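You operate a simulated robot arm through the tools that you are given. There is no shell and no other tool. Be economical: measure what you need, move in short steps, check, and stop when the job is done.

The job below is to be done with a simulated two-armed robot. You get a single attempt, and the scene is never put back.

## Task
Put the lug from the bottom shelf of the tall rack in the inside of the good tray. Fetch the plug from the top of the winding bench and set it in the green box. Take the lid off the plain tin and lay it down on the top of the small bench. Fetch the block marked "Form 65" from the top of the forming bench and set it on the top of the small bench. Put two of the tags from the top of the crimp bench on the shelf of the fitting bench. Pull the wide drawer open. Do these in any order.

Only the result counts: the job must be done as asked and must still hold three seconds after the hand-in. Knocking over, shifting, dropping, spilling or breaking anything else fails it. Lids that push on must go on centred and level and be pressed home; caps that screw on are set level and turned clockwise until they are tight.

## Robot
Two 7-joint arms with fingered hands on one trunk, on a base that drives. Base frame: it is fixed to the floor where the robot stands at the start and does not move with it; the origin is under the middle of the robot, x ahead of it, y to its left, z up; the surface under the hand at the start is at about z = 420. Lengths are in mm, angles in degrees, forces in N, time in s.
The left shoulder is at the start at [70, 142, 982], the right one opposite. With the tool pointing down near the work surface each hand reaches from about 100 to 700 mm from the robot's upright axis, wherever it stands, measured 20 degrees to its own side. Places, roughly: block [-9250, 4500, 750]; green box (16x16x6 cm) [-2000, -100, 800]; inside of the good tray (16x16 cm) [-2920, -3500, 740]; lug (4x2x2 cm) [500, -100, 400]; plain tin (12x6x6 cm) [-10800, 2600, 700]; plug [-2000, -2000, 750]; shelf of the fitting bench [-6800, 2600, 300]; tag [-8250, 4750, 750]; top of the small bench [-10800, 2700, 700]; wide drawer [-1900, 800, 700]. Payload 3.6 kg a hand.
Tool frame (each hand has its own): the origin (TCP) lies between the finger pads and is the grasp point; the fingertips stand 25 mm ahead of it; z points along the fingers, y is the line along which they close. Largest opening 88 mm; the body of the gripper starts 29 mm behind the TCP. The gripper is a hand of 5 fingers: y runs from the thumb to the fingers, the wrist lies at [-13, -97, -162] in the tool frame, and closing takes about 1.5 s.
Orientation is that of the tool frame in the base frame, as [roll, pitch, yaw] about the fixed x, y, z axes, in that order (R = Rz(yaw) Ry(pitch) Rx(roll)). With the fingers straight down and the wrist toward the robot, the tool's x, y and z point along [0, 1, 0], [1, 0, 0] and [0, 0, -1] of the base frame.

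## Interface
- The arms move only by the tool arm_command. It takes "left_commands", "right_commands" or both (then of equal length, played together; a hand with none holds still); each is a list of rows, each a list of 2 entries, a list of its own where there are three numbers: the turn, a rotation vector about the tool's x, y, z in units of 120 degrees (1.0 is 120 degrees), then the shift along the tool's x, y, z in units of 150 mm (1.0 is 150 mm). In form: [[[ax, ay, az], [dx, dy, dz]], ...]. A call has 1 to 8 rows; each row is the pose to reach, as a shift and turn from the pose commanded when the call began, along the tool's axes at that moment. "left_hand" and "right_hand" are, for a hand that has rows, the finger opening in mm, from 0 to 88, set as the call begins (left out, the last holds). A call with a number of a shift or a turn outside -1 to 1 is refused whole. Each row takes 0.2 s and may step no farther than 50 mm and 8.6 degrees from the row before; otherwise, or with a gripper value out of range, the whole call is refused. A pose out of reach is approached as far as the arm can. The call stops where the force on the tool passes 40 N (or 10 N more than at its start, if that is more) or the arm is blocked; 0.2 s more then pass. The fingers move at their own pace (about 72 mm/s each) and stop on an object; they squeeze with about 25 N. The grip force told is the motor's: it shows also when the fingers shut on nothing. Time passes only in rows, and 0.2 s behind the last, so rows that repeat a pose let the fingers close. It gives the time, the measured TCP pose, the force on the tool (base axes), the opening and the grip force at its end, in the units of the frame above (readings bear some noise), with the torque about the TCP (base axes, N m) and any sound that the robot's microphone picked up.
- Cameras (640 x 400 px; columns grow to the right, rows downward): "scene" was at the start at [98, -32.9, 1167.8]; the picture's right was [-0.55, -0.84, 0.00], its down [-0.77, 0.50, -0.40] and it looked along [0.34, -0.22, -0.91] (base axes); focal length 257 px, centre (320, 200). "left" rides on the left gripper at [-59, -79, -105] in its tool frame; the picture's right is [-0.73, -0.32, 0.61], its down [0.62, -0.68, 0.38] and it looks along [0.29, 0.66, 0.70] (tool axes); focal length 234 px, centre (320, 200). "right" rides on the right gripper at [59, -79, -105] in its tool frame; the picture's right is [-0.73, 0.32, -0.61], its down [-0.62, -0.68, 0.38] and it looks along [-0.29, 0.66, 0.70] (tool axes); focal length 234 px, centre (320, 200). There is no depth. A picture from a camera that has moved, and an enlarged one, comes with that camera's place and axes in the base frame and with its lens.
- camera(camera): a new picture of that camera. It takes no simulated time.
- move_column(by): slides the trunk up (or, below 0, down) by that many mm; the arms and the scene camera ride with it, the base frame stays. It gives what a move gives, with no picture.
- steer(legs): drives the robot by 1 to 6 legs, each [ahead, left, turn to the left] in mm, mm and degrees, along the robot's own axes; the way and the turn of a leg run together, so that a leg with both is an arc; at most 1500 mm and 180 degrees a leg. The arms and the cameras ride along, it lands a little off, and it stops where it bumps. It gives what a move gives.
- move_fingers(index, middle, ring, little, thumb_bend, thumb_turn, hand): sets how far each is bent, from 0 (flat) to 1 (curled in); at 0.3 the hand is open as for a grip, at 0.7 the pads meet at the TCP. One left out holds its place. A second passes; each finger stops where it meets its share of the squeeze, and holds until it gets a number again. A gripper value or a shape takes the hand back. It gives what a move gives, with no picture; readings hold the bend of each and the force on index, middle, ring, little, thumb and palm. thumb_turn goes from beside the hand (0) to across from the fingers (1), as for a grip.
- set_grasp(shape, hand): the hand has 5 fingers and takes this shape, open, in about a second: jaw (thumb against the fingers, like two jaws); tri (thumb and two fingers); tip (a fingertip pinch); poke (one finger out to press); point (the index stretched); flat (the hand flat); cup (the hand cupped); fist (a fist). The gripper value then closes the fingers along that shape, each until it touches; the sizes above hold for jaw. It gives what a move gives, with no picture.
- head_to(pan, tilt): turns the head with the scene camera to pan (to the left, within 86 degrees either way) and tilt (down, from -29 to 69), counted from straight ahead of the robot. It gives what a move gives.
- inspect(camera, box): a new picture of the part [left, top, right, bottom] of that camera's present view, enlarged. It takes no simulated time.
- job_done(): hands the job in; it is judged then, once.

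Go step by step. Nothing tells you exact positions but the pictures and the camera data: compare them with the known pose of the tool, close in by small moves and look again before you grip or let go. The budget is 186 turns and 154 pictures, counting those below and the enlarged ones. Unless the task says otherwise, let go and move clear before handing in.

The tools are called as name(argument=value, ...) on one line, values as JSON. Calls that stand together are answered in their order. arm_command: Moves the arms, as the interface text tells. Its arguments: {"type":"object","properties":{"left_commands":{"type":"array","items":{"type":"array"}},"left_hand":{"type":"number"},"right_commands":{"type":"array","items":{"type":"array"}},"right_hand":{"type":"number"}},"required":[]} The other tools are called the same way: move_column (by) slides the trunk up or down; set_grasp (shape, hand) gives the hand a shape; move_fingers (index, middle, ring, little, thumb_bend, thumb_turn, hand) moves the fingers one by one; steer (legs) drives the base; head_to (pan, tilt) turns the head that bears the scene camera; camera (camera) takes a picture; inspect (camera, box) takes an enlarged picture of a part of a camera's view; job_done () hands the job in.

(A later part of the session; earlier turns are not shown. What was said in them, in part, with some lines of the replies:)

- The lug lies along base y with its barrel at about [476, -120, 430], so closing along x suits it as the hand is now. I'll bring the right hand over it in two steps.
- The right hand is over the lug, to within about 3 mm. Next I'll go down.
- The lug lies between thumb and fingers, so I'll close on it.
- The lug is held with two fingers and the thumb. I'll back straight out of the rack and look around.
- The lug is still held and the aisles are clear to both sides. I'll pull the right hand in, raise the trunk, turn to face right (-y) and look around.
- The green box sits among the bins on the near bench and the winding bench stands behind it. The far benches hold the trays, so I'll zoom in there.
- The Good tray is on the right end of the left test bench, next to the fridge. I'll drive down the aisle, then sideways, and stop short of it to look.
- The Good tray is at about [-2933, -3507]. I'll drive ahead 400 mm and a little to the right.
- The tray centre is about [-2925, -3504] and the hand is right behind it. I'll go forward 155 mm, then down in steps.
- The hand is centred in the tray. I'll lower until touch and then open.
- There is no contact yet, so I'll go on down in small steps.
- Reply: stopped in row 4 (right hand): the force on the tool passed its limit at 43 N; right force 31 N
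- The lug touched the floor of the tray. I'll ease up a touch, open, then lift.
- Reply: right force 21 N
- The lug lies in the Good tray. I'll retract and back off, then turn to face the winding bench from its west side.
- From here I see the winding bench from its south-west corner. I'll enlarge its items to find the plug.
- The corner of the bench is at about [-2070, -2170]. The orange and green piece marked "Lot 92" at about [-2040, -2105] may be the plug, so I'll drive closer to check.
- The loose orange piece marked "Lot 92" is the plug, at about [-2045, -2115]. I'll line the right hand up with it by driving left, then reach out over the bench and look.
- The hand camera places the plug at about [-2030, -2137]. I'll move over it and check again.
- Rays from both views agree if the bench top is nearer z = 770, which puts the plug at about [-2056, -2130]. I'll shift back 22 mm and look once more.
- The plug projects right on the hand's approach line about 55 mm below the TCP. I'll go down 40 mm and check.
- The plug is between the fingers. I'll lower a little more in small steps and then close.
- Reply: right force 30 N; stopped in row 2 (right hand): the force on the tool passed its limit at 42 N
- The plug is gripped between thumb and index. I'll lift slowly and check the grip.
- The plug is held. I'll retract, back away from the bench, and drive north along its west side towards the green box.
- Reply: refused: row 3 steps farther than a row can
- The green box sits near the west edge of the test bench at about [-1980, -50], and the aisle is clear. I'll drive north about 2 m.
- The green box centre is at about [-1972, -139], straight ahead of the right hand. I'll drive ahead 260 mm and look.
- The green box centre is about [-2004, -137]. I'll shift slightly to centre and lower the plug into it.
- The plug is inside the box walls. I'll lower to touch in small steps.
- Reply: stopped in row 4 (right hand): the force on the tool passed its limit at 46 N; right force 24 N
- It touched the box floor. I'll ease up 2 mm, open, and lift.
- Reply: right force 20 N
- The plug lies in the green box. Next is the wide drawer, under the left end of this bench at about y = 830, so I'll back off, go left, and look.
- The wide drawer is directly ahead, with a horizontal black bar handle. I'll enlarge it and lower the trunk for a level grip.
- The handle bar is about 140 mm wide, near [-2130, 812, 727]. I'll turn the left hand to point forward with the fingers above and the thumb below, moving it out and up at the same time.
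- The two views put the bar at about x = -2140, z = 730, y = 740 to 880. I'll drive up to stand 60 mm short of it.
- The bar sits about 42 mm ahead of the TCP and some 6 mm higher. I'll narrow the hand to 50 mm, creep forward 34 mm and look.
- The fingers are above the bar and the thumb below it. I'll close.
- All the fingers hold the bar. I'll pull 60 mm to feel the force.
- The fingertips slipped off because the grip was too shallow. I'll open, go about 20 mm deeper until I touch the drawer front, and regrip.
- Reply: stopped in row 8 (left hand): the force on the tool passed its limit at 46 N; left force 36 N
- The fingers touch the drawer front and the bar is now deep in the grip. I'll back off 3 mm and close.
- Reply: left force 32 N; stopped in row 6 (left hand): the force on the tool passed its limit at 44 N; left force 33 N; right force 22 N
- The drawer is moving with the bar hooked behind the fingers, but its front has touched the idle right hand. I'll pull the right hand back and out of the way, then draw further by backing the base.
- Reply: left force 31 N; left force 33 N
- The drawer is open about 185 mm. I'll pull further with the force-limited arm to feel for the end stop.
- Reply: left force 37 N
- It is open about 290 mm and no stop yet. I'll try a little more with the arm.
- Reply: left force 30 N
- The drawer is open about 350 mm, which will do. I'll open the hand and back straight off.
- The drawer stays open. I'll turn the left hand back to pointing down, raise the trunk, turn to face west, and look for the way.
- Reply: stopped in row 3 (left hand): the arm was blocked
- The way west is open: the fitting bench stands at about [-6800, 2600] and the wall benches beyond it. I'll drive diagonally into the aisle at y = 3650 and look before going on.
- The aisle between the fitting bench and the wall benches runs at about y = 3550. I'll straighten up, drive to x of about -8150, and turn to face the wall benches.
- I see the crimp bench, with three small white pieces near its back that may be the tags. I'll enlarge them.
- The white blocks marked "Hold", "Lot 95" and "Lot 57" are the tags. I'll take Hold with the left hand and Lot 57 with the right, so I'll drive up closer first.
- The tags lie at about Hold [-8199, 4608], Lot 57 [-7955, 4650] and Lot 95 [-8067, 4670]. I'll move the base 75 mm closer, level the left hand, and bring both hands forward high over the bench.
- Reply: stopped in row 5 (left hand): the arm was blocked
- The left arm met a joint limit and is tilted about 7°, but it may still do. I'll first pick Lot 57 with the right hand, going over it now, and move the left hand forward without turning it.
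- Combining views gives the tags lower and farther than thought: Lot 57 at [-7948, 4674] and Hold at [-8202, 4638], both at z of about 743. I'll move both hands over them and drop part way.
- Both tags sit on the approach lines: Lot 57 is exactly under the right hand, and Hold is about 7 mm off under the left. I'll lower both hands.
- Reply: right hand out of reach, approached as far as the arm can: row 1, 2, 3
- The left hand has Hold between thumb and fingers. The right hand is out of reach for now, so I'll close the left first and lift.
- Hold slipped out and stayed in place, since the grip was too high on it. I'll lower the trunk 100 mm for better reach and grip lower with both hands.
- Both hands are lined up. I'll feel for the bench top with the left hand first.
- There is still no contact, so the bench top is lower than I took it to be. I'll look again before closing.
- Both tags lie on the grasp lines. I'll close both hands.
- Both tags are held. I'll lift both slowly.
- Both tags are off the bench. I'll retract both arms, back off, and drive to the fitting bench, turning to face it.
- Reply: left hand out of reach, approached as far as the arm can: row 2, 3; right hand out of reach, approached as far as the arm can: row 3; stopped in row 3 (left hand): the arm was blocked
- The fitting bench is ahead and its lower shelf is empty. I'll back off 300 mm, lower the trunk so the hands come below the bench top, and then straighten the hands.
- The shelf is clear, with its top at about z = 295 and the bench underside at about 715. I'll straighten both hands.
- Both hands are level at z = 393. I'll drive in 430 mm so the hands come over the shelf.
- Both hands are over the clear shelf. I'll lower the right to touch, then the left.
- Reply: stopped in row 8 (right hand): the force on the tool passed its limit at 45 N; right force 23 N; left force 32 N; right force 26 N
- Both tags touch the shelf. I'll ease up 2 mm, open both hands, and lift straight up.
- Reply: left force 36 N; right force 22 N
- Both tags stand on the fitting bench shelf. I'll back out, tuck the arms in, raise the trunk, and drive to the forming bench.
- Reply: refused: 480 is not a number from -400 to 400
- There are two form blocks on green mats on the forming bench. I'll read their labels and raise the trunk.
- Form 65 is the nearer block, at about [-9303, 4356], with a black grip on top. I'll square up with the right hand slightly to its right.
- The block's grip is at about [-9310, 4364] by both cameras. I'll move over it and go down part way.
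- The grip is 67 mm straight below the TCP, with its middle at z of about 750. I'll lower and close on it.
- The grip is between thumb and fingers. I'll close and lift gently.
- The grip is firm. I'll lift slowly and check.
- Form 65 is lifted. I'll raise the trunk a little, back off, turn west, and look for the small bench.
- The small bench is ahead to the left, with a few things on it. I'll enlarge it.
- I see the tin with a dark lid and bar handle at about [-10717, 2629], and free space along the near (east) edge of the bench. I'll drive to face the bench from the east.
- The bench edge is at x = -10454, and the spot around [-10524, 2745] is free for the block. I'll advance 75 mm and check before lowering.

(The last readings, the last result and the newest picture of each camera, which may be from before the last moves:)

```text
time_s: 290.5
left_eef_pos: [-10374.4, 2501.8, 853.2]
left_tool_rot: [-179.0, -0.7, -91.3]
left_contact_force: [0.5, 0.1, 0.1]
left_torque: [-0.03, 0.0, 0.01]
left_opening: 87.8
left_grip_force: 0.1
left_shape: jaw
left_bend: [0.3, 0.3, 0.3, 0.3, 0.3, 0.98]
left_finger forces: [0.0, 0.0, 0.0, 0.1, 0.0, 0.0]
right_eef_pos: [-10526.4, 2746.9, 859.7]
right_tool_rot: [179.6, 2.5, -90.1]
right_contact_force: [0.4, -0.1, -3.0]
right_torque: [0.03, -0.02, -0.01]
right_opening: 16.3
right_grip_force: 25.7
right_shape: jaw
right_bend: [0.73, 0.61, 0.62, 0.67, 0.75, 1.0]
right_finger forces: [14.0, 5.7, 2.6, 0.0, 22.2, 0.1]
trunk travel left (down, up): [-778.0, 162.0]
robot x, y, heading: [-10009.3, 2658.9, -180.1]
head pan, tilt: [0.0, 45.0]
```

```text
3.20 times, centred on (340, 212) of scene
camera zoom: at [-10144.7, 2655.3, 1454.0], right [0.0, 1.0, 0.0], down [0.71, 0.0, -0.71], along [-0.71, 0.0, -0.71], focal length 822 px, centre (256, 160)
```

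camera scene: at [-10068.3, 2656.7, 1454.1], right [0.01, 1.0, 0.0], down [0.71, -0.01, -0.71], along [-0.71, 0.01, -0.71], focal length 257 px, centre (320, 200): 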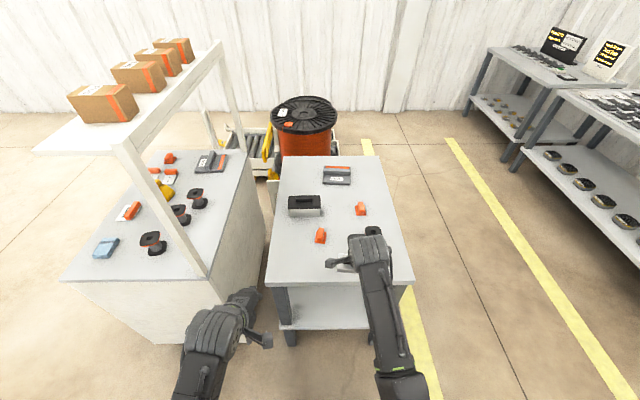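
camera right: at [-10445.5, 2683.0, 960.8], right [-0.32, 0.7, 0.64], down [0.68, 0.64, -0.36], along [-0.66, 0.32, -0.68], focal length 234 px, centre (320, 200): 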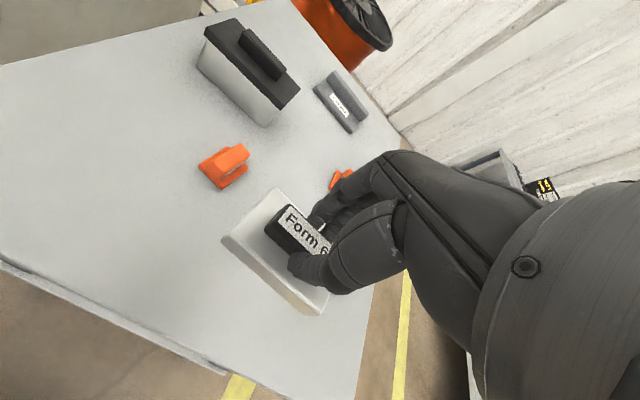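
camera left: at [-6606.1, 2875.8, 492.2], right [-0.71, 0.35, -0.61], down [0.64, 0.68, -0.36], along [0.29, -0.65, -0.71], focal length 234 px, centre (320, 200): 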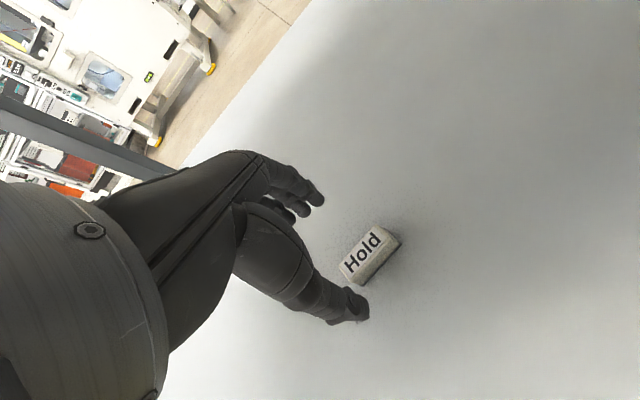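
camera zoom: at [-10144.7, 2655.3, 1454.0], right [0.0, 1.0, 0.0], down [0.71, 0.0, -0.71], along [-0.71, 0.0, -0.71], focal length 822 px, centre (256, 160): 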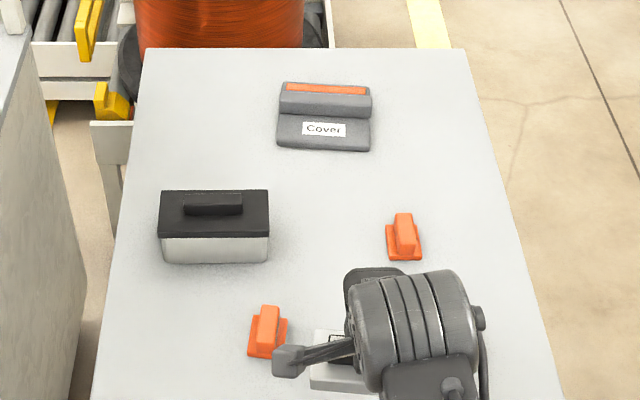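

The stop, bobbin and tin are clear of the spot. I'll shift a little, level the hand, and lower the block to just above the bench.

arm_command(right_commands=[[[0, 0, 0], [0.1, -0.05, 0]], [[0, 0.01, 0], [0.18, -0.05, 0.15]], [[0, 0.02, 0], [0.18, -0.05, 0.3]], [[0, 0.021, 0], [0.18, -0.05, 0.45]], [[0, 0.021, 0], [0.18, -0.05, 0.58]]])

camera(camera="right")

```text
time_s: 291.7
left_eef_pos: [-10374.5, 2500.5, 851.1]
left_tool_rot: [-179.0, -0.7, -91.3]
left_contact_force: [-0.4, 0.4, 0.1]
left_torque: [-0.01, 0.0, 0.0]
left_opening: 87.8
left_grip_force: 0.1
left_shape: jaw
left_bend: [0.3, 0.3, 0.3, 0.3, 0.3, 0.98]
left_finger forces: [0.1, 0.0, 0.0, 0.0, 0.1, 0.0]
right_eef_pos: [-10520.5, 2730.5, 770.5]
right_tool_rot: [179.6, 1.0, -90.1]
right_contact_force: [-0.4, -0.2, -3.4]
right_torque: [-0.02, 0.0, 0.03]
right_opening: 16.6
right_grip_force: 24.7
right_shape: jaw
right_bend: [0.73, 0.61, 0.62, 0.67, 0.75, 1.0]
right_finger forces: [14.0, 5.6, 2.6, 0.0, 22.1, 0.0]
trunk travel left (down, up): [-778.0, 162.0]
robot x, y, heading: [-10012.2, 2657.9, -180.0]
head pan, tilt: [0.0, 45.0]
```

```text
47 pictures are left
camera right: at [-10439.5, 2670.5, 873.2], right [-0.32, 0.72, 0.62], down [0.68, 0.63, -0.38], along [-0.66, 0.3, -0.69], focal length 234 px, centre (320, 200)
```

right: 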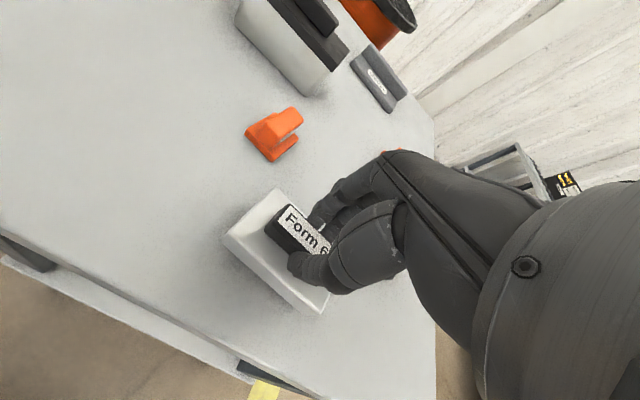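

The block is over free space, about 25 mm up. I'll set it down in small steps.

arm_command(right_commands=[[[0, 0.004, 0], [0, 0, 0.06]], [[0, 0.008, 0], [0, 0, 0.1]], [[0, 0.008, 0], [0, 0, 0.12]], [[0, 0.008, 0], [0, 0, 0.14]], [[0, 0.008, 0], [0, 0, 0.16]], [[0, 0.008, 0], [0, 0, 0.18]], [[0, 0.008, 0], [0, 0, 0.2]], [[0, 0.008, 0], [0, 0, 0.22]]])

```text
time_s: 293.2
left_eef_pos: [-10371.9, 2500.1, 854.2]
left_tool_rot: [-179.2, -0.7, -91.3]
left_contact_force: [-0.3, -0.7, -0.2]
left_torque: [-0.01, -0.02, -0.01]
left_opening: 87.5
left_grip_force: 0.0
left_shape: jaw
left_bend: [0.3, 0.3, 0.3, 0.3, 0.3, 0.98]
left_finger forces: [0.0, 0.0, 0.1, 0.0, 0.0, 0.0]
right_eef_pos: [-10518.0, 2729.6, 746.8]
right_tool_rot: [179.0, 0.0, -90.0]
right_contact_force: [8.4, -5.2, 30.2]
right_torque: [-0.15, -0.38, 0.12]
right_opening: 19.2
right_grip_force: 25.0
right_shape: jaw
right_bend: [0.73, 0.61, 0.63, 0.67, 0.76, 1.0]
right_finger forces: [13.2, 5.9, 2.5, 0.0, 39.0, 0.0]
trunk travel left (down, up): [-778.0, 162.0]
robot x, y, heading: [-10009.6, 2657.8, -180.2]
head pan, tilt: [0.0, 45.0]
stopped in row 7 (right hand): the force on the tool passed its limit at 43 N (the readings are from after the stop); the commanded pose is now the measured one
```

It touched down at TCP 747. I'll ease up, open, and lift.

arm_command(right_commands=[[[0, 0, 0], [0, 0, -0.015]]])

arm_command(right_commands=[[[0, 0, 0], [0, 0, 0]], [[0, 0, 0], [0, 0, 0]], [[0, 0, 0], [0, 0, 0]], [[0, 0, 0], [0, 0, 0]], [[0, 0, 0], [0, 0, 0]], [[0, 0, 0], [0, 0, -0.25]], [[0, 0, 0], [0, 0, -0.5]], [[0, 0, 0], [0, 0, -0.7]]], right_hand=60)

camera(camera="right")

```text
time_s: 293.6
left_eef_pos: [-10371.8, 2500.1, 852.6]
left_tool_rot: [-179.1, -0.6, -91.3]
left_contact_force: [-0.2, 0.3, -0.3]
left_torque: [0.0, -0.04, -0.04]
left_opening: 87.9
left_grip_force: 0.1
left_shape: jaw
left_bend: [0.3, 0.3, 0.3, 0.3, 0.3, 0.98]
left_finger forces: [0.0, 0.0, 0.1, 0.0, 0.0, 0.0]
right_eef_pos: [-10516.9, 2731.0, 745.8]
right_tool_rot: [179.2, 0.2, -90.1]
right_contact_force: [3.1, -7.9, 20.1]
right_torque: [-0.2, -0.14, 0.06]
right_opening: 19.1
right_grip_force: 25.1
right_shape: jaw
right_bend: [0.73, 0.61, 0.63, 0.67, 0.76, 0.99]
right_finger forces: [14.2, 6.2, 2.6, 0.0, 29.1, 0.0]
trunk travel left (down, up): [-778.0, 162.0]
robot x, y, heading: [-10012.2, 2655.5, -180.0]
head pan, tilt: [0.0, 45.0]
```

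```text
time_s: 295.4
left_eef_pos: [-10374.4, 2501.7, 852.8]
left_tool_rot: [-179.1, -0.7, -91.4]
left_contact_force: [0.1, 0.2, -0.7]
left_torque: [-0.02, -0.02, -0.04]
left_opening: 87.7
left_grip_force: 0.0
left_shape: jaw
left_bend: [0.3, 0.3, 0.3, 0.3, 0.3, 0.98]
left_finger forces: [0.1, 0.0, 0.0, 0.0, 0.0, 0.1]
right_eef_pos: [-10516.3, 2752.0, 840.5]
right_tool_rot: [179.7, 2.8, -90.2]
right_contact_force: [0.3, 0.0, 0.1]
right_torque: [0.01, -0.01, 0.02]
right_opening: 59.3
right_grip_force: 0.0
right_shape: jaw
right_bend: [0.28, 0.38, 0.34, 0.35, 0.6, 0.99]
right_finger forces: [0.1, 0.0, 0.0, 0.0, 0.1, 0.0]
trunk travel left (down, up): [-778.0, 162.0]
robot x, y, heading: [-10015.0, 2651.3, -180.0]
head pan, tilt: [0.0, 45.0]
```

```text
46 pictures are left
camera right: at [-10435.0, 2687.9, 941.2], right [-0.32, 0.7, 0.64], down [0.68, 0.64, -0.36], along [-0.66, 0.33, -0.68], focal length 234 px, centre (320, 200)
```

right: 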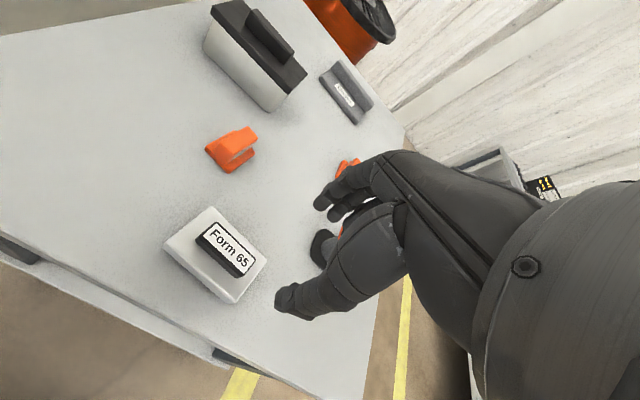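

Form 65 stands on the small bench. The tin's lid handle is at about [-10752, 2608, 775], so I'll advance and bring the right hand over it.

steer(legs=[[140, 20, 0]])

arm_command(right_commands=[[[0, 0.006, 0], [0.2, 0.15, 0]], [[0, 0.012, 0], [0.4, 0.3, 0]], [[0, 0.018, 0], [0.6, 0.45, 0]], [[0, 0.023, 0], [0.8, 0.6, 0]]], right_hand=70)

camera(camera="right")

inspect(camera="scene", box=[220, 150, 420, 275])

```text
time_s: 296.8
left_eef_pos: [-10514.7, 2480.8, 852.1]
left_tool_rot: [-179.0, -0.8, -91.2]
left_contact_force: [-0.3, -0.4, -0.7]
left_torque: [0.01, 0.02, 0.03]
left_opening: 87.9
left_grip_force: 0.0
left_shape: jaw
left_bend: [0.3, 0.3, 0.3, 0.3, 0.3, 0.98]
left_finger forces: [0.0, 0.1, 0.0, 0.0, 0.0, 0.0]
right_eef_pos: [-10658.0, 2731.2, 839.2]
right_tool_rot: [179.6, 2.8, -90.3]
right_contact_force: [-0.1, -0.8, 0.0]
right_torque: [0.0, 0.0, -0.03]
right_opening: 59.6
right_grip_force: 0.0
right_shape: jaw
right_bend: [0.28, 0.38, 0.34, 0.35, 0.6, 0.99]
right_finger forces: [0.0, 0.0, 0.0, 0.0, 0.0, 0.0]
trunk travel left (down, up): [-778.0, 162.0]
robot x, y, heading: [-10154.8, 2631.2, -180.0]
head pan, tilt: [0.0, 45.0]
```

```text
time_s: 297.6
left_eef_pos: [-10516.0, 2480.8, 852.2]
left_tool_rot: [-178.9, -0.7, -91.3]
left_contact_force: [0.3, -0.1, -1.6]
left_torque: [0.01, 0.0, -0.03]
left_opening: 87.8
left_grip_force: 0.0
left_shape: jaw
left_bend: [0.3, 0.3, 0.3, 0.3, 0.3, 0.98]
left_finger forces: [0.1, 0.0, 0.0, 0.0, 0.1, 0.0]
right_eef_pos: [-10726.7, 2737.2, 808.9]
right_tool_rot: [179.9, 9.5, -93.2]
right_contact_force: [-0.8, 0.1, 0.1]
right_torque: [-0.02, -0.02, 0.01]
right_opening: 69.5
right_grip_force: 0.0
right_shape: jaw
right_bend: [0.27, 0.34, 0.32, 0.33, 0.5, 0.99]
right_finger forces: [0.1, 0.0, 0.0, 0.0, 0.1, 0.0]
trunk travel left (down, up): [-778.0, 162.0]
robot x, y, heading: [-10152.3, 2636.1, -179.8]
head pan, tilt: [0.0, 45.0]
stopped in row 4 (right hand): the arm was blocked; the commanded pose is now the measured one
```

```text
45 pictures are left
camera right: at [-10650.2, 2658.0, 903.1], right [-0.29, 0.63, 0.72], down [0.72, 0.64, -0.28], along [-0.63, 0.44, -0.64], focal length 234 px, centre (320, 200)
```

right: 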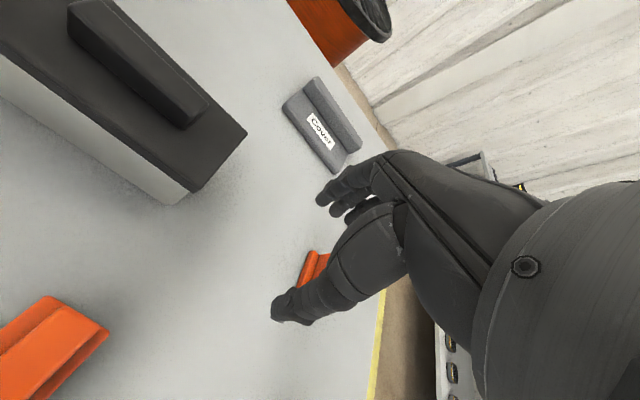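

```text
3.20 times, centred on (320, 212) of scene
camera zoom: at [-10285.8, 2634.6, 1453.9], right [0.0, 1.0, 0.0], down [0.71, 0.0, -0.71], along [-0.71, 0.0, -0.71], focal length 822 px, centre (320, 160)
```

zoom: 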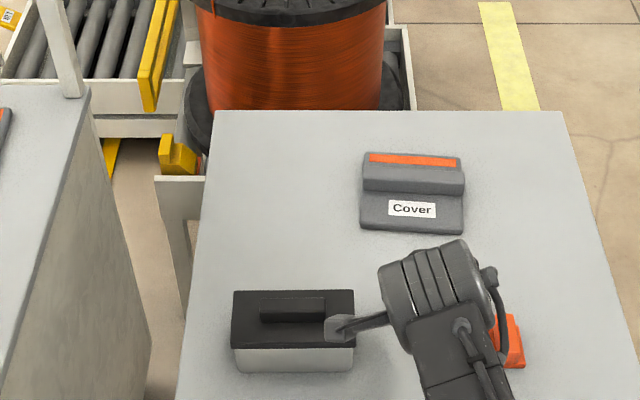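

The right arm hits its limit reaching across, so the left hand suits the lid better. I'll raise the trunk, pull the right hand back and out of the way, and shift the base to the right.

move_column(by=100)

arm_command(right_commands=[[[0, 0.02, -0.007], [-0.15, -0.25, 0]], [[0, 0.04, -0.014], [-0.3, -0.5, 0]], [[0, 0.06, -0.02], [-0.45, -0.75, 0]], [[0, 0.079, -0.027], [-0.6, -1.0, 0]]])

steer(legs=[[0, -115, 0]])

camera(camera="scene")

```text
time_s: 298.9
left_eef_pos: [-10514.7, 2479.9, 950.1]
left_tool_rot: [-179.0, -0.7, -91.2]
left_contact_force: [0.1, 0.7, -0.4]
left_torque: [-0.04, -0.03, -0.02]
left_opening: 87.8
left_grip_force: 0.1
left_shape: jaw
left_bend: [0.3, 0.3, 0.3, 0.3, 0.3, 0.98]
left_finger forces: [0.0, 0.0, 0.0, 0.1, 0.1, 0.1]
right_eef_pos: [-10725.9, 2736.2, 909.8]
right_tool_rot: [179.9, 9.5, -93.1]
right_contact_force: [0.7, -0.6, 0.3]
right_torque: [-0.01, -0.01, -0.06]
right_opening: 70.1
right_grip_force: 0.1
right_shape: jaw
right_bend: [0.27, 0.34, 0.32, 0.33, 0.5, 0.99]
right_finger forces: [0.0, 0.0, 0.1, 0.0, 0.1, 0.0]
trunk travel left (down, up): [-878.0, 62.0]
robot x, y, heading: [-10154.6, 2634.9, -180.0]
head pan, tilt: [0.0, 45.0]
```

```text
time_s: 299.9
left_eef_pos: [-10513.2, 2481.2, 952.7]
left_tool_rot: [-179.1, -0.8, -91.3]
left_contact_force: [-0.5, 0.5, -0.3]
left_torque: [0.03, 0.01, 0.01]
left_opening: 87.7
left_grip_force: 0.0
left_shape: jaw
left_bend: [0.3, 0.3, 0.3, 0.3, 0.3, 0.98]
left_finger forces: [0.0, 0.0, 0.0, 0.0, 0.0, 0.0]
right_eef_pos: [-10569.2, 2817.5, 924.7]
right_tool_rot: [180.0, -0.1, -90.0]
right_contact_force: [0.0, 0.1, 0.0]
right_torque: [-0.05, 0.02, 0.02]
right_opening: 69.9
right_grip_force: 0.0
right_shape: jaw
right_bend: [0.27, 0.34, 0.32, 0.33, 0.5, 0.99]
right_finger forces: [0.0, 0.0, 0.0, 0.0, 0.0, 0.0]
trunk travel left (down, up): [-878.0, 62.0]
robot x, y, heading: [-10150.7, 2633.5, -179.9]
head pan, tilt: [0.0, 45.0]
```

```text
time_s: 301.1
left_eef_pos: [-10515.0, 2595.2, 950.4]
left_tool_rot: [-179.0, -0.7, -91.4]
left_contact_force: [0.1, 0.0, -0.3]
left_torque: [0.02, -0.01, 0.03]
left_opening: 88.0
left_grip_force: 0.0
left_shape: jaw
left_bend: [0.3, 0.3, 0.3, 0.3, 0.3, 0.98]
left_finger forces: [0.0, 0.0, 0.0, 0.0, 0.1, 0.1]
right_eef_pos: [-10571.0, 2931.8, 923.3]
right_tool_rot: [-179.9, 0.0, -90.2]
right_contact_force: [0.4, 1.0, -0.6]
right_torque: [-0.01, 0.01, 0.0]
right_opening: 69.9
right_grip_force: 0.1
right_shape: jaw
right_bend: [0.27, 0.34, 0.32, 0.33, 0.5, 0.99]
right_finger forces: [0.0, 0.0, 0.0, 0.0, 0.0, 0.0]
trunk travel left (down, up): [-878.0, 62.0]
robot x, y, heading: [-10148.7, 2752.1, 180.0]
head pan, tilt: [0.0, 45.0]
```

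```text
43 pictures are left
camera scene: at [-10284.6, 2748.6, 1554.0], right [0.0, 1.0, 0.0], down [0.71, 0.0, -0.71], along [-0.71, 0.0, -0.71], focal length 257 px, centre (320, 200)
```

scene: 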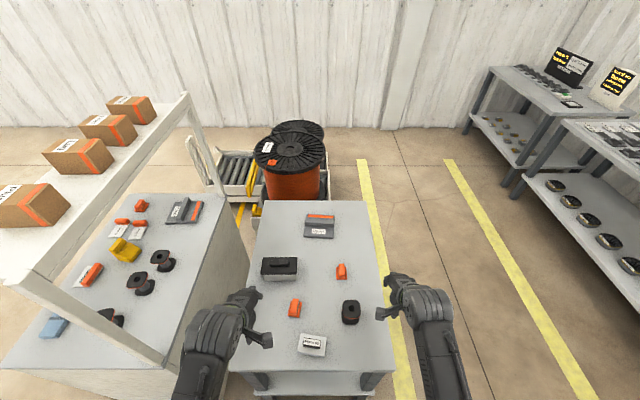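

All is in place, and the lid handle is at about [-10748, 2606]. I'll lower the trunk 80 mm and reach over it with the left hand.

move_column(by=-80)

arm_command(left_commands=[[[0, 0, -0.005], [0, 0.25, 0]], [[0, 0, -0.011], [0, 0.5, 0]], [[0, 0, -0.011], [-0.02, 0.75, 0]], [[0, 0, -0.011], [-0.04, 1.0, 0]]])

arm_command(left_commands=[[[0, 0, 0], [0, 0.2, 0]], [[0, 0, 0], [0, 0.42, 0]]], left_hand=75)

camera(camera="left")

```text
time_s: 302.3
left_eef_pos: [-10516.5, 2596.1, 872.0]
left_tool_rot: [-179.1, -0.8, -91.4]
left_contact_force: [0.3, 0.6, -0.5]
left_torque: [0.01, 0.0, -0.01]
left_opening: 87.8
left_grip_force: 0.0
left_shape: jaw
left_bend: [0.3, 0.3, 0.3, 0.3, 0.3, 0.98]
left_finger forces: [0.0, 0.0, 0.0, 0.0, 0.0, 0.1]
right_eef_pos: [-10571.8, 2932.7, 843.9]
right_tool_rot: [-179.8, -0.1, -90.2]
right_contact_force: [-0.6, -0.3, 1.0]
right_torque: [-0.01, -0.01, 0.01]
right_opening: 69.8
right_grip_force: 0.0
right_shape: jaw
right_bend: [0.27, 0.34, 0.32, 0.33, 0.5, 0.99]
right_finger forces: [0.1, 0.0, 0.1, 0.0, 0.0, 0.0]
trunk travel left (down, up): [-798.0, 142.0]
robot x, y, heading: [-10153.2, 2751.1, 179.9]
head pan, tilt: [0.0, 45.0]
```

```text
time_s: 303.3
left_eef_pos: [-10666.5, 2604.5, 869.2]
left_tool_rot: [-178.9, -0.8, -90.1]
left_contact_force: [-1.1, -0.3, 0.2]
left_torque: [-0.04, 0.04, 0.03]
left_opening: 87.8
left_grip_force: 0.0
left_shape: jaw
left_bend: [0.3, 0.3, 0.3, 0.3, 0.3, 0.98]
left_finger forces: [0.1, 0.0, 0.0, 0.1, 0.0, 0.0]
right_eef_pos: [-10572.6, 2932.0, 843.6]
right_tool_rot: [-179.8, -0.1, -90.1]
right_contact_force: [-1.0, 0.8, -0.2]
right_torque: [0.0, 0.01, 0.0]
right_opening: 69.7
right_grip_force: 0.0
right_shape: jaw
right_bend: [0.27, 0.34, 0.32, 0.33, 0.5, 0.99]
right_finger forces: [0.0, 0.0, 0.0, 0.0, 0.1, 0.0]
trunk travel left (down, up): [-798.0, 142.0]
robot x, y, heading: [-10151.2, 2749.1, 180.2]
head pan, tilt: [0.0, 45.0]
```

```text
time_s: 303.9
left_eef_pos: [-10726.5, 2605.5, 866.8]
left_tool_rot: [-179.0, -0.8, -90.0]
left_contact_force: [0.5, -0.6, -0.5]
left_torque: [0.01, 0.0, 0.02]
left_opening: 75.0
left_grip_force: 0.1
left_shape: jaw
left_bend: [0.28, 0.33, 0.3, 0.32, 0.43, 0.98]
left_finger forces: [0.0, 0.0, 0.0, 0.0, 0.0, 0.1]
right_eef_pos: [-10572.6, 2931.9, 842.8]
right_tool_rot: [-179.8, -0.2, -90.0]
right_contact_force: [-0.8, -0.1, -0.4]
right_torque: [0.0, 0.03, 0.01]
right_opening: 69.7
right_grip_force: 0.0
right_shape: jaw
right_bend: [0.27, 0.34, 0.32, 0.33, 0.5, 0.99]
right_finger forces: [0.1, 0.0, 0.0, 0.0, 0.1, 0.0]
trunk travel left (down, up): [-798.0, 142.0]
robot x, y, heading: [-10151.5, 2751.6, 180.0]
head pan, tilt: [0.0, 45.0]
```

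```text
42 pictures are left
camera left: at [-10649.7, 2665.1, 972.1], right [0.33, 0.72, -0.61], down [0.69, -0.63, -0.36], along [-0.64, -0.3, -0.7], focal length 234 px, centre (320, 200)
```

left: 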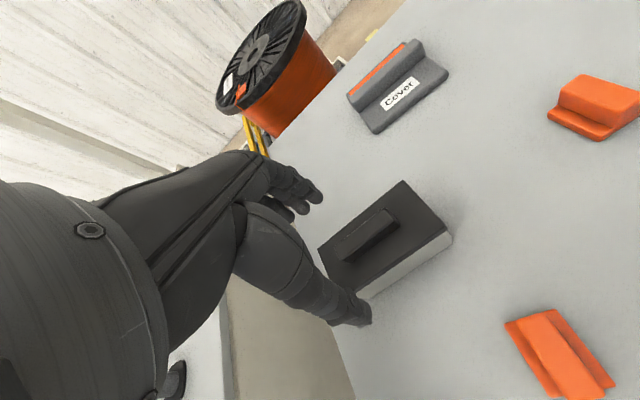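

The handle is at about [-10756, 2609]. I'll go forward 29 mm and down part way.

arm_command(left_commands=[[[0, 0, 0], [-0.02, 0.19, 0.1]], [[0, 0, 0], [-0.02, 0.19, 0.25]]])

camera(camera="left")

```text
time_s: 304.5
left_eef_pos: [-10755.3, 2608.5, 828.7]
left_tool_rot: [-179.1, -0.7, -90.0]
left_contact_force: [-0.7, 0.3, -0.4]
left_torque: [0.02, 0.03, 0.01]
left_opening: 74.9
left_grip_force: 0.0
left_shape: jaw
left_bend: [0.28, 0.33, 0.31, 0.32, 0.43, 0.98]
left_finger forces: [0.1, 0.0, 0.0, 0.1, 0.0, 0.0]
right_eef_pos: [-10570.6, 2931.8, 844.0]
right_tool_rot: [-180.0, 0.0, -90.2]
right_contact_force: [0.1, -0.1, 0.3]
right_torque: [0.01, 0.01, 0.0]
right_opening: 70.0
right_grip_force: 0.0
right_shape: jaw
right_bend: [0.27, 0.34, 0.32, 0.33, 0.5, 0.99]
right_finger forces: [0.1, 0.0, 0.0, 0.0, 0.1, 0.0]
trunk travel left (down, up): [-798.0, 142.0]
robot x, y, heading: [-10148.5, 2751.7, 180.0]
head pan, tilt: [0.0, 45.0]
```

```text
41 pictures are left
camera left: at [-10677.7, 2668.5, 934.5], right [0.33, 0.72, -0.61], down [0.69, -0.63, -0.36], along [-0.65, -0.3, -0.7], focal length 234 px, centre (320, 200)
```

left: 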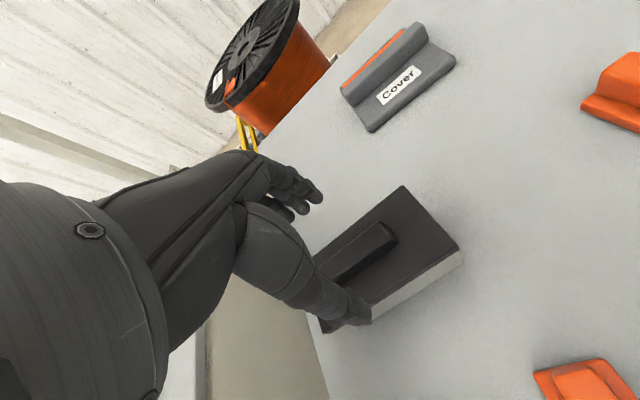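

The handle is on the approach line about 55 mm below. I'll descend 35 mm in steps and then look.

arm_command(left_commands=[[[0, 0, 0], [0, 0, 0.12]], [[0, 0, 0], [0, 0, 0.2]], [[0, 0, 0], [0, 0, 0.24]]])

camera(camera="left")

inspect(camera="scene", box=[220, 220, 380, 320])

```text
time_s: 305.3
left_eef_pos: [-10755.4, 2609.2, 793.0]
left_tool_rot: [-179.0, -0.7, -90.1]
left_contact_force: [-0.3, 0.1, -0.3]
left_torque: [0.01, 0.02, -0.01]
left_opening: 75.3
left_grip_force: 0.1
left_shape: jaw
left_bend: [0.28, 0.33, 0.31, 0.32, 0.43, 0.98]
left_finger forces: [0.0, 0.0, 0.1, 0.0, 0.0, 0.0]
right_eef_pos: [-10572.2, 2931.4, 845.2]
right_tool_rot: [-179.8, 0.0, -90.1]
right_contact_force: [-0.6, 0.1, -0.4]
right_torque: [-0.01, -0.02, 0.01]
right_opening: 70.0
right_grip_force: 0.1
right_shape: jaw
right_bend: [0.27, 0.34, 0.32, 0.33, 0.5, 0.99]
right_finger forces: [0.0, 0.1, 0.0, 0.0, 0.0, 0.1]
trunk travel left (down, up): [-798.0, 142.0]
robot x, y, heading: [-10152.5, 2748.4, 180.2]
head pan, tilt: [0.0, 45.0]
```

```text
40 pictures are left
camera left: at [-10677.4, 2668.0, 899.1], right [0.33, 0.72, -0.61], down [0.69, -0.63, -0.36], along [-0.65, -0.3, -0.7], focal length 234 px, centre (320, 200)
```

left: 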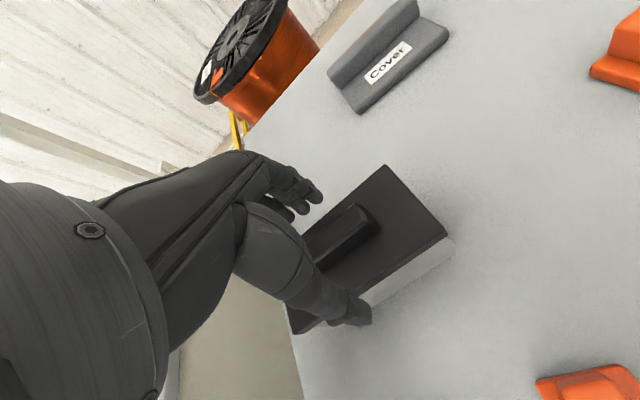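

```text
4.00 times, centred on (300, 270) of scene
camera zoom: at [-10285.0, 2750.1, 1474.0], right [0.0, 1.0, 0.0], down [0.71, 0.0, -0.71], along [-0.71, 0.0, -0.71], focal length 1028 px, centre (400, -80)
```

zoom: 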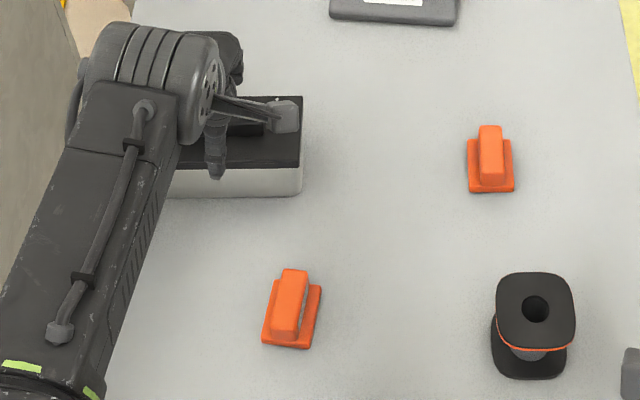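

The handle lies between thumb and fingers. I'll close.

arm_command(left_commands=[[[0, 0, 0], [0, 0, 0]], [[0, 0, 0], [0, 0, 0]], [[0, 0, 0], [0, 0, 0]], [[0, 0, 0], [0, 0, 0]], [[0, 0, 0], [0, 0, 0]], [[0, 0, 0], [0, 0, 0]], [[0, 0, 0], [0, 0, 0]], [[0, 0, 0], [0, 0, 0]]], left_hand=0)

camera(camera="left")

```text
time_s: 307.1
left_eef_pos: [-10755.0, 2608.4, 793.9]
left_tool_rot: [-179.0, -0.8, -90.1]
left_contact_force: [0.0, -0.4, -0.1]
left_torque: [-0.01, -0.02, -0.05]
left_opening: 13.6
left_grip_force: 24.7
left_shape: jaw
left_bend: [0.73, 0.61, 0.61, 0.68, 0.75, 1.0]
left_finger forces: [12.6, 6.2, 2.8, 0.0, 22.0, 0.1]
right_eef_pos: [-10571.0, 2931.1, 844.5]
right_tool_rot: [-179.9, -0.1, -90.1]
right_contact_force: [-0.3, -0.1, 0.2]
right_torque: [-0.02, -0.05, -0.01]
right_opening: 69.9
right_grip_force: 0.2
right_shape: jaw
right_bend: [0.27, 0.34, 0.32, 0.33, 0.5, 0.99]
right_finger forces: [0.0, 0.1, 0.0, 0.0, 0.0, 0.0]
trunk travel left (down, up): [-798.0, 142.0]
robot x, y, heading: [-10149.9, 2751.0, 180.1]
head pan, tilt: [0.0, 45.0]
heard: snap
```

```text
38 pictures are left
camera left: at [-10677.2, 2667.9, 899.2], right [0.33, 0.72, -0.61], down [0.69, -0.63, -0.36], along [-0.65, -0.3, -0.7], focal length 234 px, centre (320, 200)
```

left: 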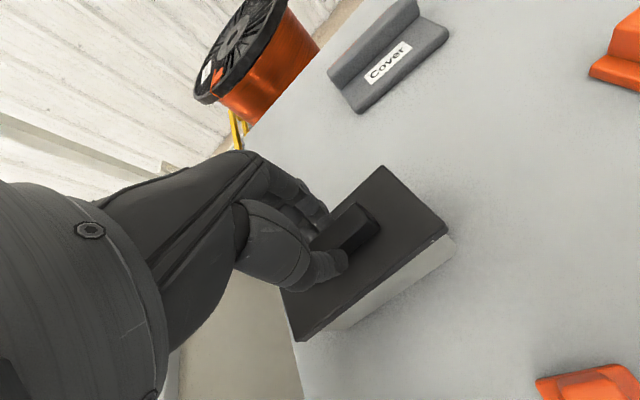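

The handle is held, and I heard a snap, likely the push-on lid letting go. I'll lift slowly and watch whether the tin comes along.

arm_command(left_commands=[[[0, 0, 0], [0, 0, -0.02]], [[0, 0, 0], [0, 0, -0.04]], [[0, 0, 0], [0, 0, -0.07]], [[0, 0, 0], [0, 0, -0.1]], [[0, 0, 0], [0, 0, -0.14]], [[0, 0, 0], [0, 0, -0.2]]])

camera(camera="left")

inspect(camera="scene", box=[220, 220, 380, 320])

```text
time_s: 308.5
left_eef_pos: [-10755.8, 2608.7, 823.2]
left_tool_rot: [-179.0, -0.8, -90.2]
left_contact_force: [0.2, -0.2, 0.0]
left_torque: [0.0, -0.02, 0.03]
left_opening: 13.4
left_grip_force: 25.6
left_shape: jaw
left_bend: [0.73, 0.62, 0.63, 0.68, 0.75, 1.0]
left_finger forces: [14.1, 5.7, 2.5, 0.0, 22.3, 0.0]
right_eef_pos: [-10571.6, 2931.9, 844.6]
right_tool_rot: [-179.9, -0.1, -90.1]
right_contact_force: [0.3, -0.9, -0.3]
right_torque: [-0.02, -0.04, -0.03]
right_opening: 70.0
right_grip_force: 0.1
right_shape: jaw
right_bend: [0.27, 0.34, 0.32, 0.33, 0.5, 0.99]
right_finger forces: [0.0, 0.0, 0.1, 0.0, 0.1, 0.0]
trunk travel left (down, up): [-798.0, 142.0]
robot x, y, heading: [-10151.8, 2750.9, 180.4]
head pan, tilt: [0.0, 45.0]
```

```text
37 pictures are left
camera left: at [-10678.0, 2668.0, 929.5], right [0.33, 0.72, -0.61], down [0.69, -0.63, -0.36], along [-0.65, -0.3, -0.7], focal length 234 px, centre (320, 200)
```

left: 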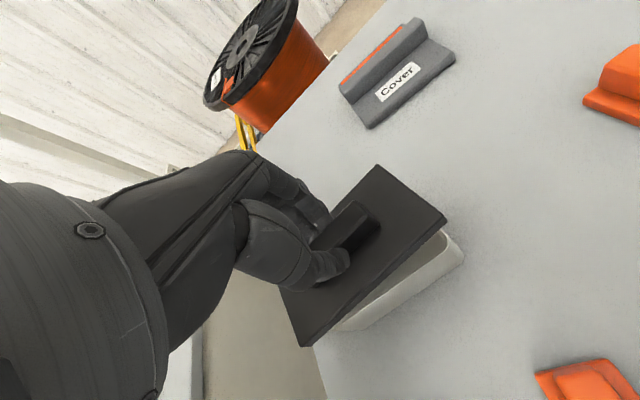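

```text
4.00 times, centred on (300, 270) of scene
camera zoom: at [-10284.8, 2750.0, 1474.0], right [0.0, 1.0, 0.0], down [0.71, 0.0, -0.71], along [-0.71, 0.0, -0.71], focal length 1028 px, centre (400, -80)
```

zoom: 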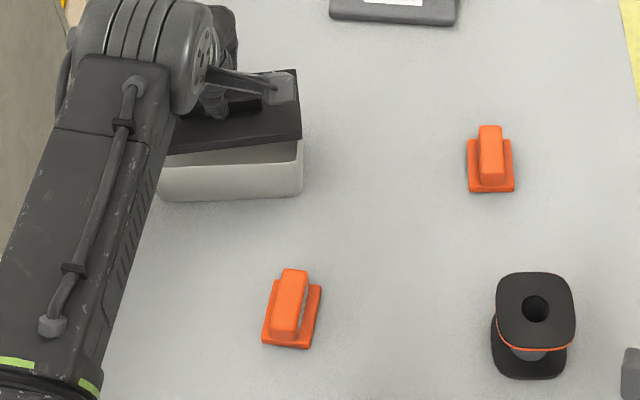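

The lid is off and the tin stayed put. I'll lift clear and carry the lid back to the free corner at about [-10535, 2583].

arm_command(left_commands=[[[0, 0, 0], [0, 0, -0.2]], [[0, 0, 0], [0, -0.05, -0.32]], [[0, 0, 0], [0.05, -0.3, -0.32]], [[0, 0, 0], [0.1, -0.6, -0.32]], [[0, 0, 0], [0.15, -0.85, -0.32]], [[0, 0, 0], [0.17, -1.0, -0.32]]])

arm_command(left_commands=[[[0, 0, 0], [0, -0.25, 0]], [[0, 0, 0], [0, -0.47, 0]]])

camera(camera="left")

camera(camera="scene")

```text
time_s: 309.9
left_eef_pos: [-10605.4, 2584.9, 876.6]
left_tool_rot: [-179.1, -0.8, -90.1]
left_contact_force: [1.7, -0.3, 0.3]
left_torque: [0.0, 0.02, 0.0]
left_opening: 13.6
left_grip_force: 24.5
left_shape: jaw
left_bend: [0.73, 0.62, 0.64, 0.68, 0.75, 1.0]
left_finger forces: [14.5, 5.4, 2.5, 0.0, 22.3, 0.0]
right_eef_pos: [-10570.1, 2931.6, 843.1]
right_tool_rot: [-179.9, -0.1, -89.9]
right_contact_force: [0.6, 0.1, -0.2]
right_torque: [-0.01, -0.04, 0.01]
right_opening: 69.8
right_grip_force: 0.1
right_shape: jaw
right_bend: [0.27, 0.34, 0.32, 0.33, 0.5, 0.99]
right_finger forces: [0.0, 0.0, 0.1, 0.0, 0.1, 0.0]
trunk travel left (down, up): [-798.0, 142.0]
robot x, y, heading: [-10153.6, 2749.0, 179.9]
head pan, tilt: [0.0, 45.0]
```

```text
time_s: 310.5
left_eef_pos: [-10533.1, 2585.7, 877.8]
left_tool_rot: [-179.1, -0.7, -90.1]
left_contact_force: [0.9, -0.2, -0.7]
left_torque: [0.0, 0.02, 0.0]
left_opening: 13.3
left_grip_force: 24.8
left_shape: jaw
left_bend: [0.73, 0.62, 0.64, 0.68, 0.75, 1.0]
left_finger forces: [14.6, 5.4, 2.5, 0.0, 22.4, 0.1]
right_eef_pos: [-10570.0, 2931.9, 844.8]
right_tool_rot: [-180.0, -0.1, -90.1]
right_contact_force: [-0.4, 0.2, 0.4]
right_torque: [-0.02, 0.03, 0.0]
right_opening: 69.9
right_grip_force: 0.1
right_shape: jaw
right_bend: [0.27, 0.34, 0.32, 0.33, 0.5, 0.99]
right_finger forces: [0.0, 0.0, 0.0, 0.0, 0.0, 0.0]
trunk travel left (down, up): [-798.0, 142.0]
robot x, y, heading: [-10150.6, 2748.0, 180.0]
head pan, tilt: [0.0, 45.0]
```

```text
35 pictures are left
camera left: at [-10455.8, 2644.3, 983.3], right [0.33, 0.72, -0.61], down [0.69, -0.63, -0.36], along [-0.65, -0.3, -0.7], focal length 234 px, centre (320, 200)
```

left: 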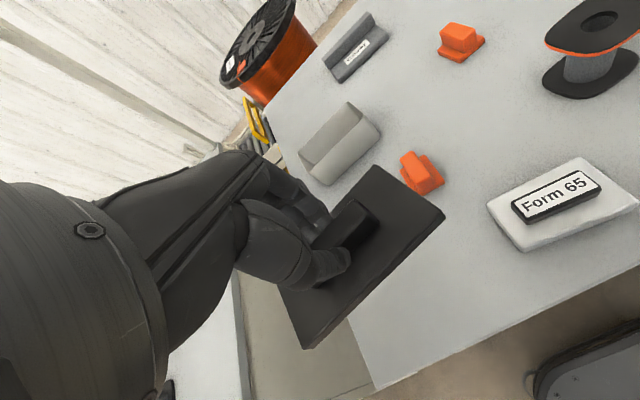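

```text
34 pictures are left
camera scene: at [-10283.2, 2750.0, 1474.2], right [0.0, 1.0, 0.0], down [0.71, 0.0, -0.71], along [-0.71, 0.0, -0.71], focal length 257 px, centre (320, 200)
```

scene: 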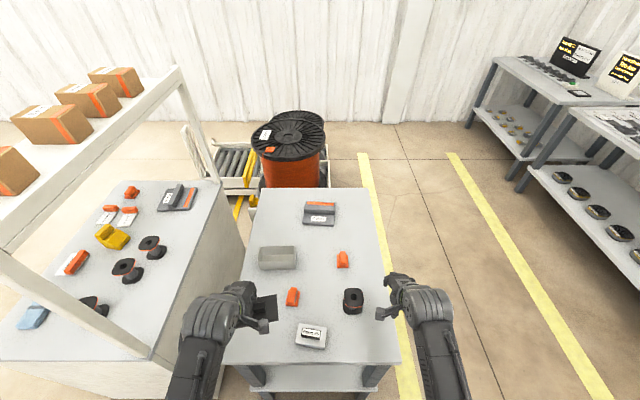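

The spot is clear: the stop and the block are both well beyond the lid's edges. I'll lower the lid.

arm_command(left_commands=[[[0, 0, 0], [0, 0, 0.2]], [[0, 0, 0], [0, 0, 0.4]], [[0, 0, 0], [0, 0, 0.6]], [[0, 0, 0], [0, 0, 0.75]]])

camera(camera="left")

```text
time_s: 311.5
left_eef_pos: [-10534.6, 2583.1, 764.4]
left_tool_rot: [-179.1, -0.8, -90.1]
left_contact_force: [0.6, -0.2, -0.6]
left_torque: [-0.01, 0.01, 0.0]
left_opening: 13.5
left_grip_force: 25.1
left_shape: jaw
left_bend: [0.73, 0.62, 0.65, 0.68, 0.75, 1.0]
left_finger forces: [14.9, 5.4, 2.5, 0.0, 22.5, 0.1]
right_eef_pos: [-10570.8, 2930.7, 844.1]
right_tool_rot: [-179.9, 0.0, -90.1]
right_contact_force: [-0.5, 0.4, 0.0]
right_torque: [-0.01, -0.03, 0.0]
right_opening: 69.8
right_grip_force: 0.0
right_shape: jaw
right_bend: [0.27, 0.34, 0.32, 0.33, 0.5, 0.99]
right_finger forces: [0.0, 0.0, 0.0, 0.1, 0.1, 0.0]
trunk travel left (down, up): [-798.0, 142.0]
robot x, y, heading: [-10149.4, 2753.7, 180.2]
head pan, tilt: [0.0, 45.0]
```

```text
33 pictures are left
camera left: at [-10456.9, 2641.4, 870.5], right [0.33, 0.72, -0.61], down [0.69, -0.63, -0.36], along [-0.65, -0.3, -0.7], focal length 234 px, centre (320, 200)
```

left: 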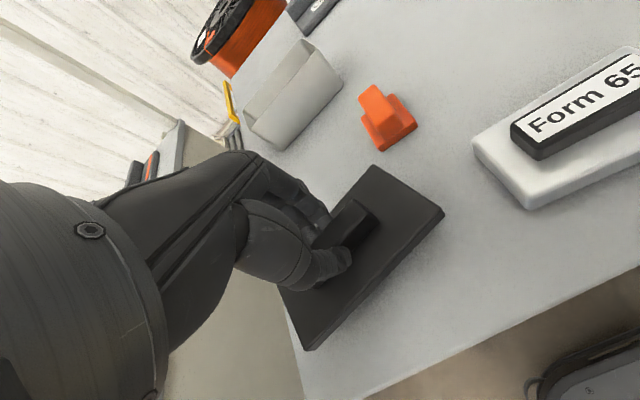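

The lid is fully above the bench with margins all round. I'll set it down in small steps.

arm_command(left_commands=[[[0, 0, 0], [0, 0, 0.04]], [[0, 0, 0], [0, 0, 0.07]], [[0, 0, 0], [0, 0, 0.1]], [[0, 0, 0], [0, 0, 0.13]], [[0, 0, 0], [0, 0, 0.16]], [[0, 0, 0], [0, 0, 0.19]], [[0, 0, 0], [0, 0, 0.22]], [[0, 0, 0], [0, 0, 0.25]]])

```text
time_s: 313.0
left_eef_pos: [-10535.8, 2581.9, 740.1]
left_tool_rot: [179.9, -0.8, -90.0]
left_contact_force: [7.8, 0.0, 29.9]
left_torque: [0.02, -0.22, -0.04]
left_opening: 16.0
left_grip_force: 25.0
left_shape: jaw
left_bend: [0.73, 0.73, 0.71, 0.68, 0.76, 1.0]
left_finger forces: [14.6, 5.9, 2.4, 0.1, 31.1, 0.0]
right_eef_pos: [-10568.6, 2931.6, 845.3]
right_tool_rot: [-180.0, -0.1, -90.0]
right_contact_force: [-0.7, -0.4, -0.4]
right_torque: [-0.01, 0.0, -0.01]
right_opening: 70.1
right_grip_force: 0.0
right_shape: jaw
right_bend: [0.27, 0.34, 0.32, 0.33, 0.5, 0.99]
right_finger forces: [0.0, 0.0, 0.0, 0.0, 0.1, 0.0]
trunk travel left (down, up): [-798.0, 142.0]
robot x, y, heading: [-10151.4, 2752.5, -179.9]
head pan, tilt: [0.0, 45.0]
stopped in row 7 (left hand): the force on the tool passed its limit at 44 N (the readings are from after the stop); the commanded pose is now the measured one
```

The lid has touched down. I'll ease up, open, lift, and look.

arm_command(left_commands=[[[0, 0, 0], [0, 0, -0.015]]])

arm_command(left_commands=[[[0, 0, 0], [0, 0, 0]], [[0, 0, 0], [0, 0, 0]], [[0, 0, 0], [0, 0, 0]], [[0, 0, 0], [0, 0, 0]], [[0, 0, 0], [0, 0, 0]], [[0, 0, 0], [0, 0, -0.25]], [[0, 0, 0], [0, 0, -0.5]], [[0, 0, 0], [0, 0, -0.75]]], left_hand=60)

camera(camera="left")

camera(camera="scene")

```text
time_s: 313.4
left_eef_pos: [-10535.5, 2582.3, 739.7]
left_tool_rot: [-179.8, -0.8, -90.0]
left_contact_force: [3.4, -0.5, 19.6]
left_torque: [0.04, -0.07, -0.03]
left_opening: 15.9
left_grip_force: 24.9
left_shape: jaw
left_bend: [0.73, 0.62, 0.71, 0.68, 0.76, 1.0]
left_finger forces: [15.2, 6.1, 2.5, 0.0, 27.9, 0.1]
right_eef_pos: [-10570.3, 2931.4, 845.1]
right_tool_rot: [-179.9, -0.1, -90.0]
right_contact_force: [0.1, -0.1, 0.5]
right_torque: [-0.01, 0.01, -0.01]
right_opening: 69.6
right_grip_force: 0.0
right_shape: jaw
right_bend: [0.27, 0.34, 0.32, 0.33, 0.5, 0.99]
right_finger forces: [0.0, 0.0, 0.0, 0.1, 0.0, 0.0]
trunk travel left (down, up): [-798.0, 142.0]
robot x, y, heading: [-10149.3, 2750.3, 180.0]
head pan, tilt: [0.0, 45.0]
```

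```text
time_s: 315.2
left_eef_pos: [-10538.2, 2584.9, 850.4]
left_tool_rot: [-179.6, -0.7, -90.0]
left_contact_force: [-0.6, -0.2, -0.8]
left_torque: [-0.03, -0.02, -0.01]
left_opening: 59.7
left_grip_force: 0.0
left_shape: jaw
left_bend: [0.28, 0.38, 0.34, 0.35, 0.6, 1.0]
left_finger forces: [0.0, 0.1, 0.0, 0.0, 0.0, 0.0]
right_eef_pos: [-10571.2, 2932.5, 844.4]
right_tool_rot: [-179.9, -0.1, -90.0]
right_contact_force: [0.1, 0.3, 0.8]
right_torque: [0.01, 0.02, 0.0]
right_opening: 69.8
right_grip_force: 0.1
right_shape: jaw
right_bend: [0.27, 0.34, 0.32, 0.33, 0.5, 0.99]
right_finger forces: [0.0, 0.0, 0.0, 0.0, 0.0, 0.0]
trunk travel left (down, up): [-798.0, 142.0]
robot x, y, heading: [-10151.2, 2752.1, 180.1]
head pan, tilt: [0.0, 45.0]
```

```text
32 pictures are left
camera left: at [-10459.1, 2643.7, 956.4], right [0.33, 0.72, -0.61], down [0.68, -0.63, -0.37], along [-0.65, -0.3, -0.7], focal length 234 px, centre (320, 200)
```

left: 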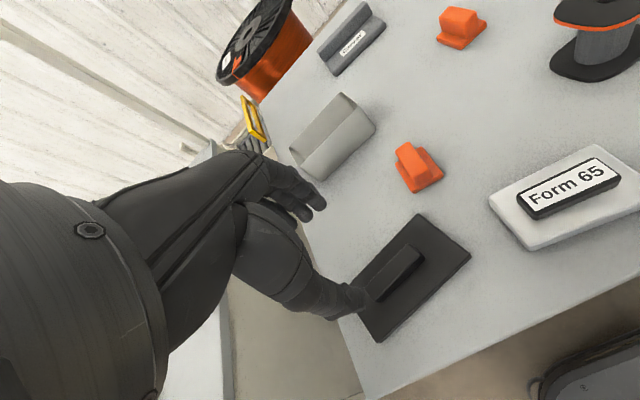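

```text
31 pictures are left
camera scene: at [-10284.7, 2750.2, 1474.0], right [0.0, 1.0, 0.0], down [0.71, 0.0, -0.71], along [-0.71, 0.0, -0.71], focal length 257 px, centre (320, 200)
```

scene: 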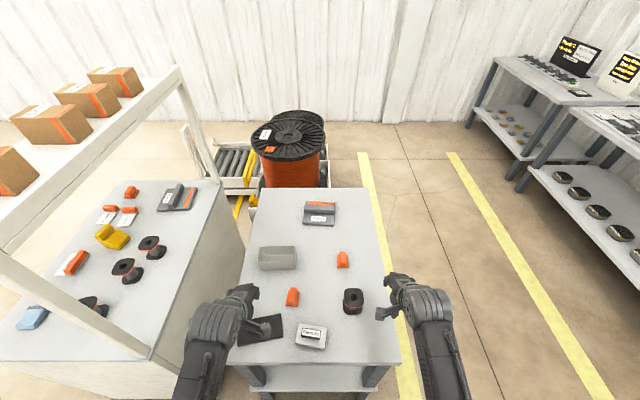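

The lid lies on the small bench beside Form 65, and the open tin stands where it was. I'll back clear and take a last look.

steer(legs=[[-350, 0, 0]])

inspect(camera="scene", box=[200, 120, 440, 270])

```text
time_s: 317.5
left_eef_pos: [-10193.5, 2585.4, 849.7]
left_tool_rot: [-179.6, -0.7, -90.3]
left_contact_force: [0.5, -0.8, 0.8]
left_torque: [0.0, 0.01, 0.01]
left_opening: 59.8
left_grip_force: 0.1
left_shape: jaw
left_bend: [0.28, 0.38, 0.34, 0.35, 0.6, 1.0]
left_finger forces: [0.0, 0.0, 0.1, 0.0, 0.0, 0.0]
right_eef_pos: [-10225.6, 2932.2, 843.8]
right_tool_rot: [-179.9, -0.1, -90.4]
right_contact_force: [-0.4, 0.4, 0.0]
right_torque: [-0.04, 0.02, -0.01]
right_opening: 69.6
right_grip_force: 0.0
right_shape: jaw
right_bend: [0.27, 0.34, 0.32, 0.33, 0.5, 0.99]
right_finger forces: [0.1, 0.1, 0.1, 0.0, 0.0, 0.0]
trunk travel left (down, up): [-798.0, 142.0]
robot x, y, heading: [-9808.9, 2747.2, 179.7]
head pan, tilt: [0.0, 45.0]
```

```text
2.67 times, centred on (320, 195) of scene
camera zoom: at [-9940.5, 2749.7, 1474.0], right [0.0, 1.0, 0.0], down [0.71, 0.0, -0.71], along [-0.71, 0.0, -0.71], focal length 686 px, centre (320, 213)
```

zoom: 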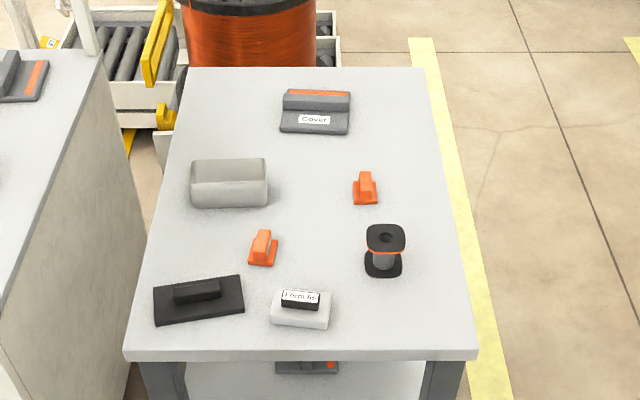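

All six parts are done and both hands are empty and clear, so I'm handing in.

job_done()

```text
The job is handed in.
```

All six jobs are done and handed in:
- **Lug:** it is in the Good tray.
- **Plug:** it is in the green box. I took the loose orange piece marked "Lot 92" to be the plug, since nothing else on the winding bench looked like one.
- **Tin lid:** it is off the plain tin and lying on the small bench. I heard a snap as I gripped it, which I took to be the lid coming free.
- **Form 65:** the block is on the small bench.
- **Tags:** "Hold" and "Lot 57" are on the fitting bench shelf. "Hold" slipped out of my first grip but stayed where it was on the bench.
- **Wide drawer:** it is open about 350 mm. I stopped there without reaching its end stop, and while it was opening it touched my idle right hand.
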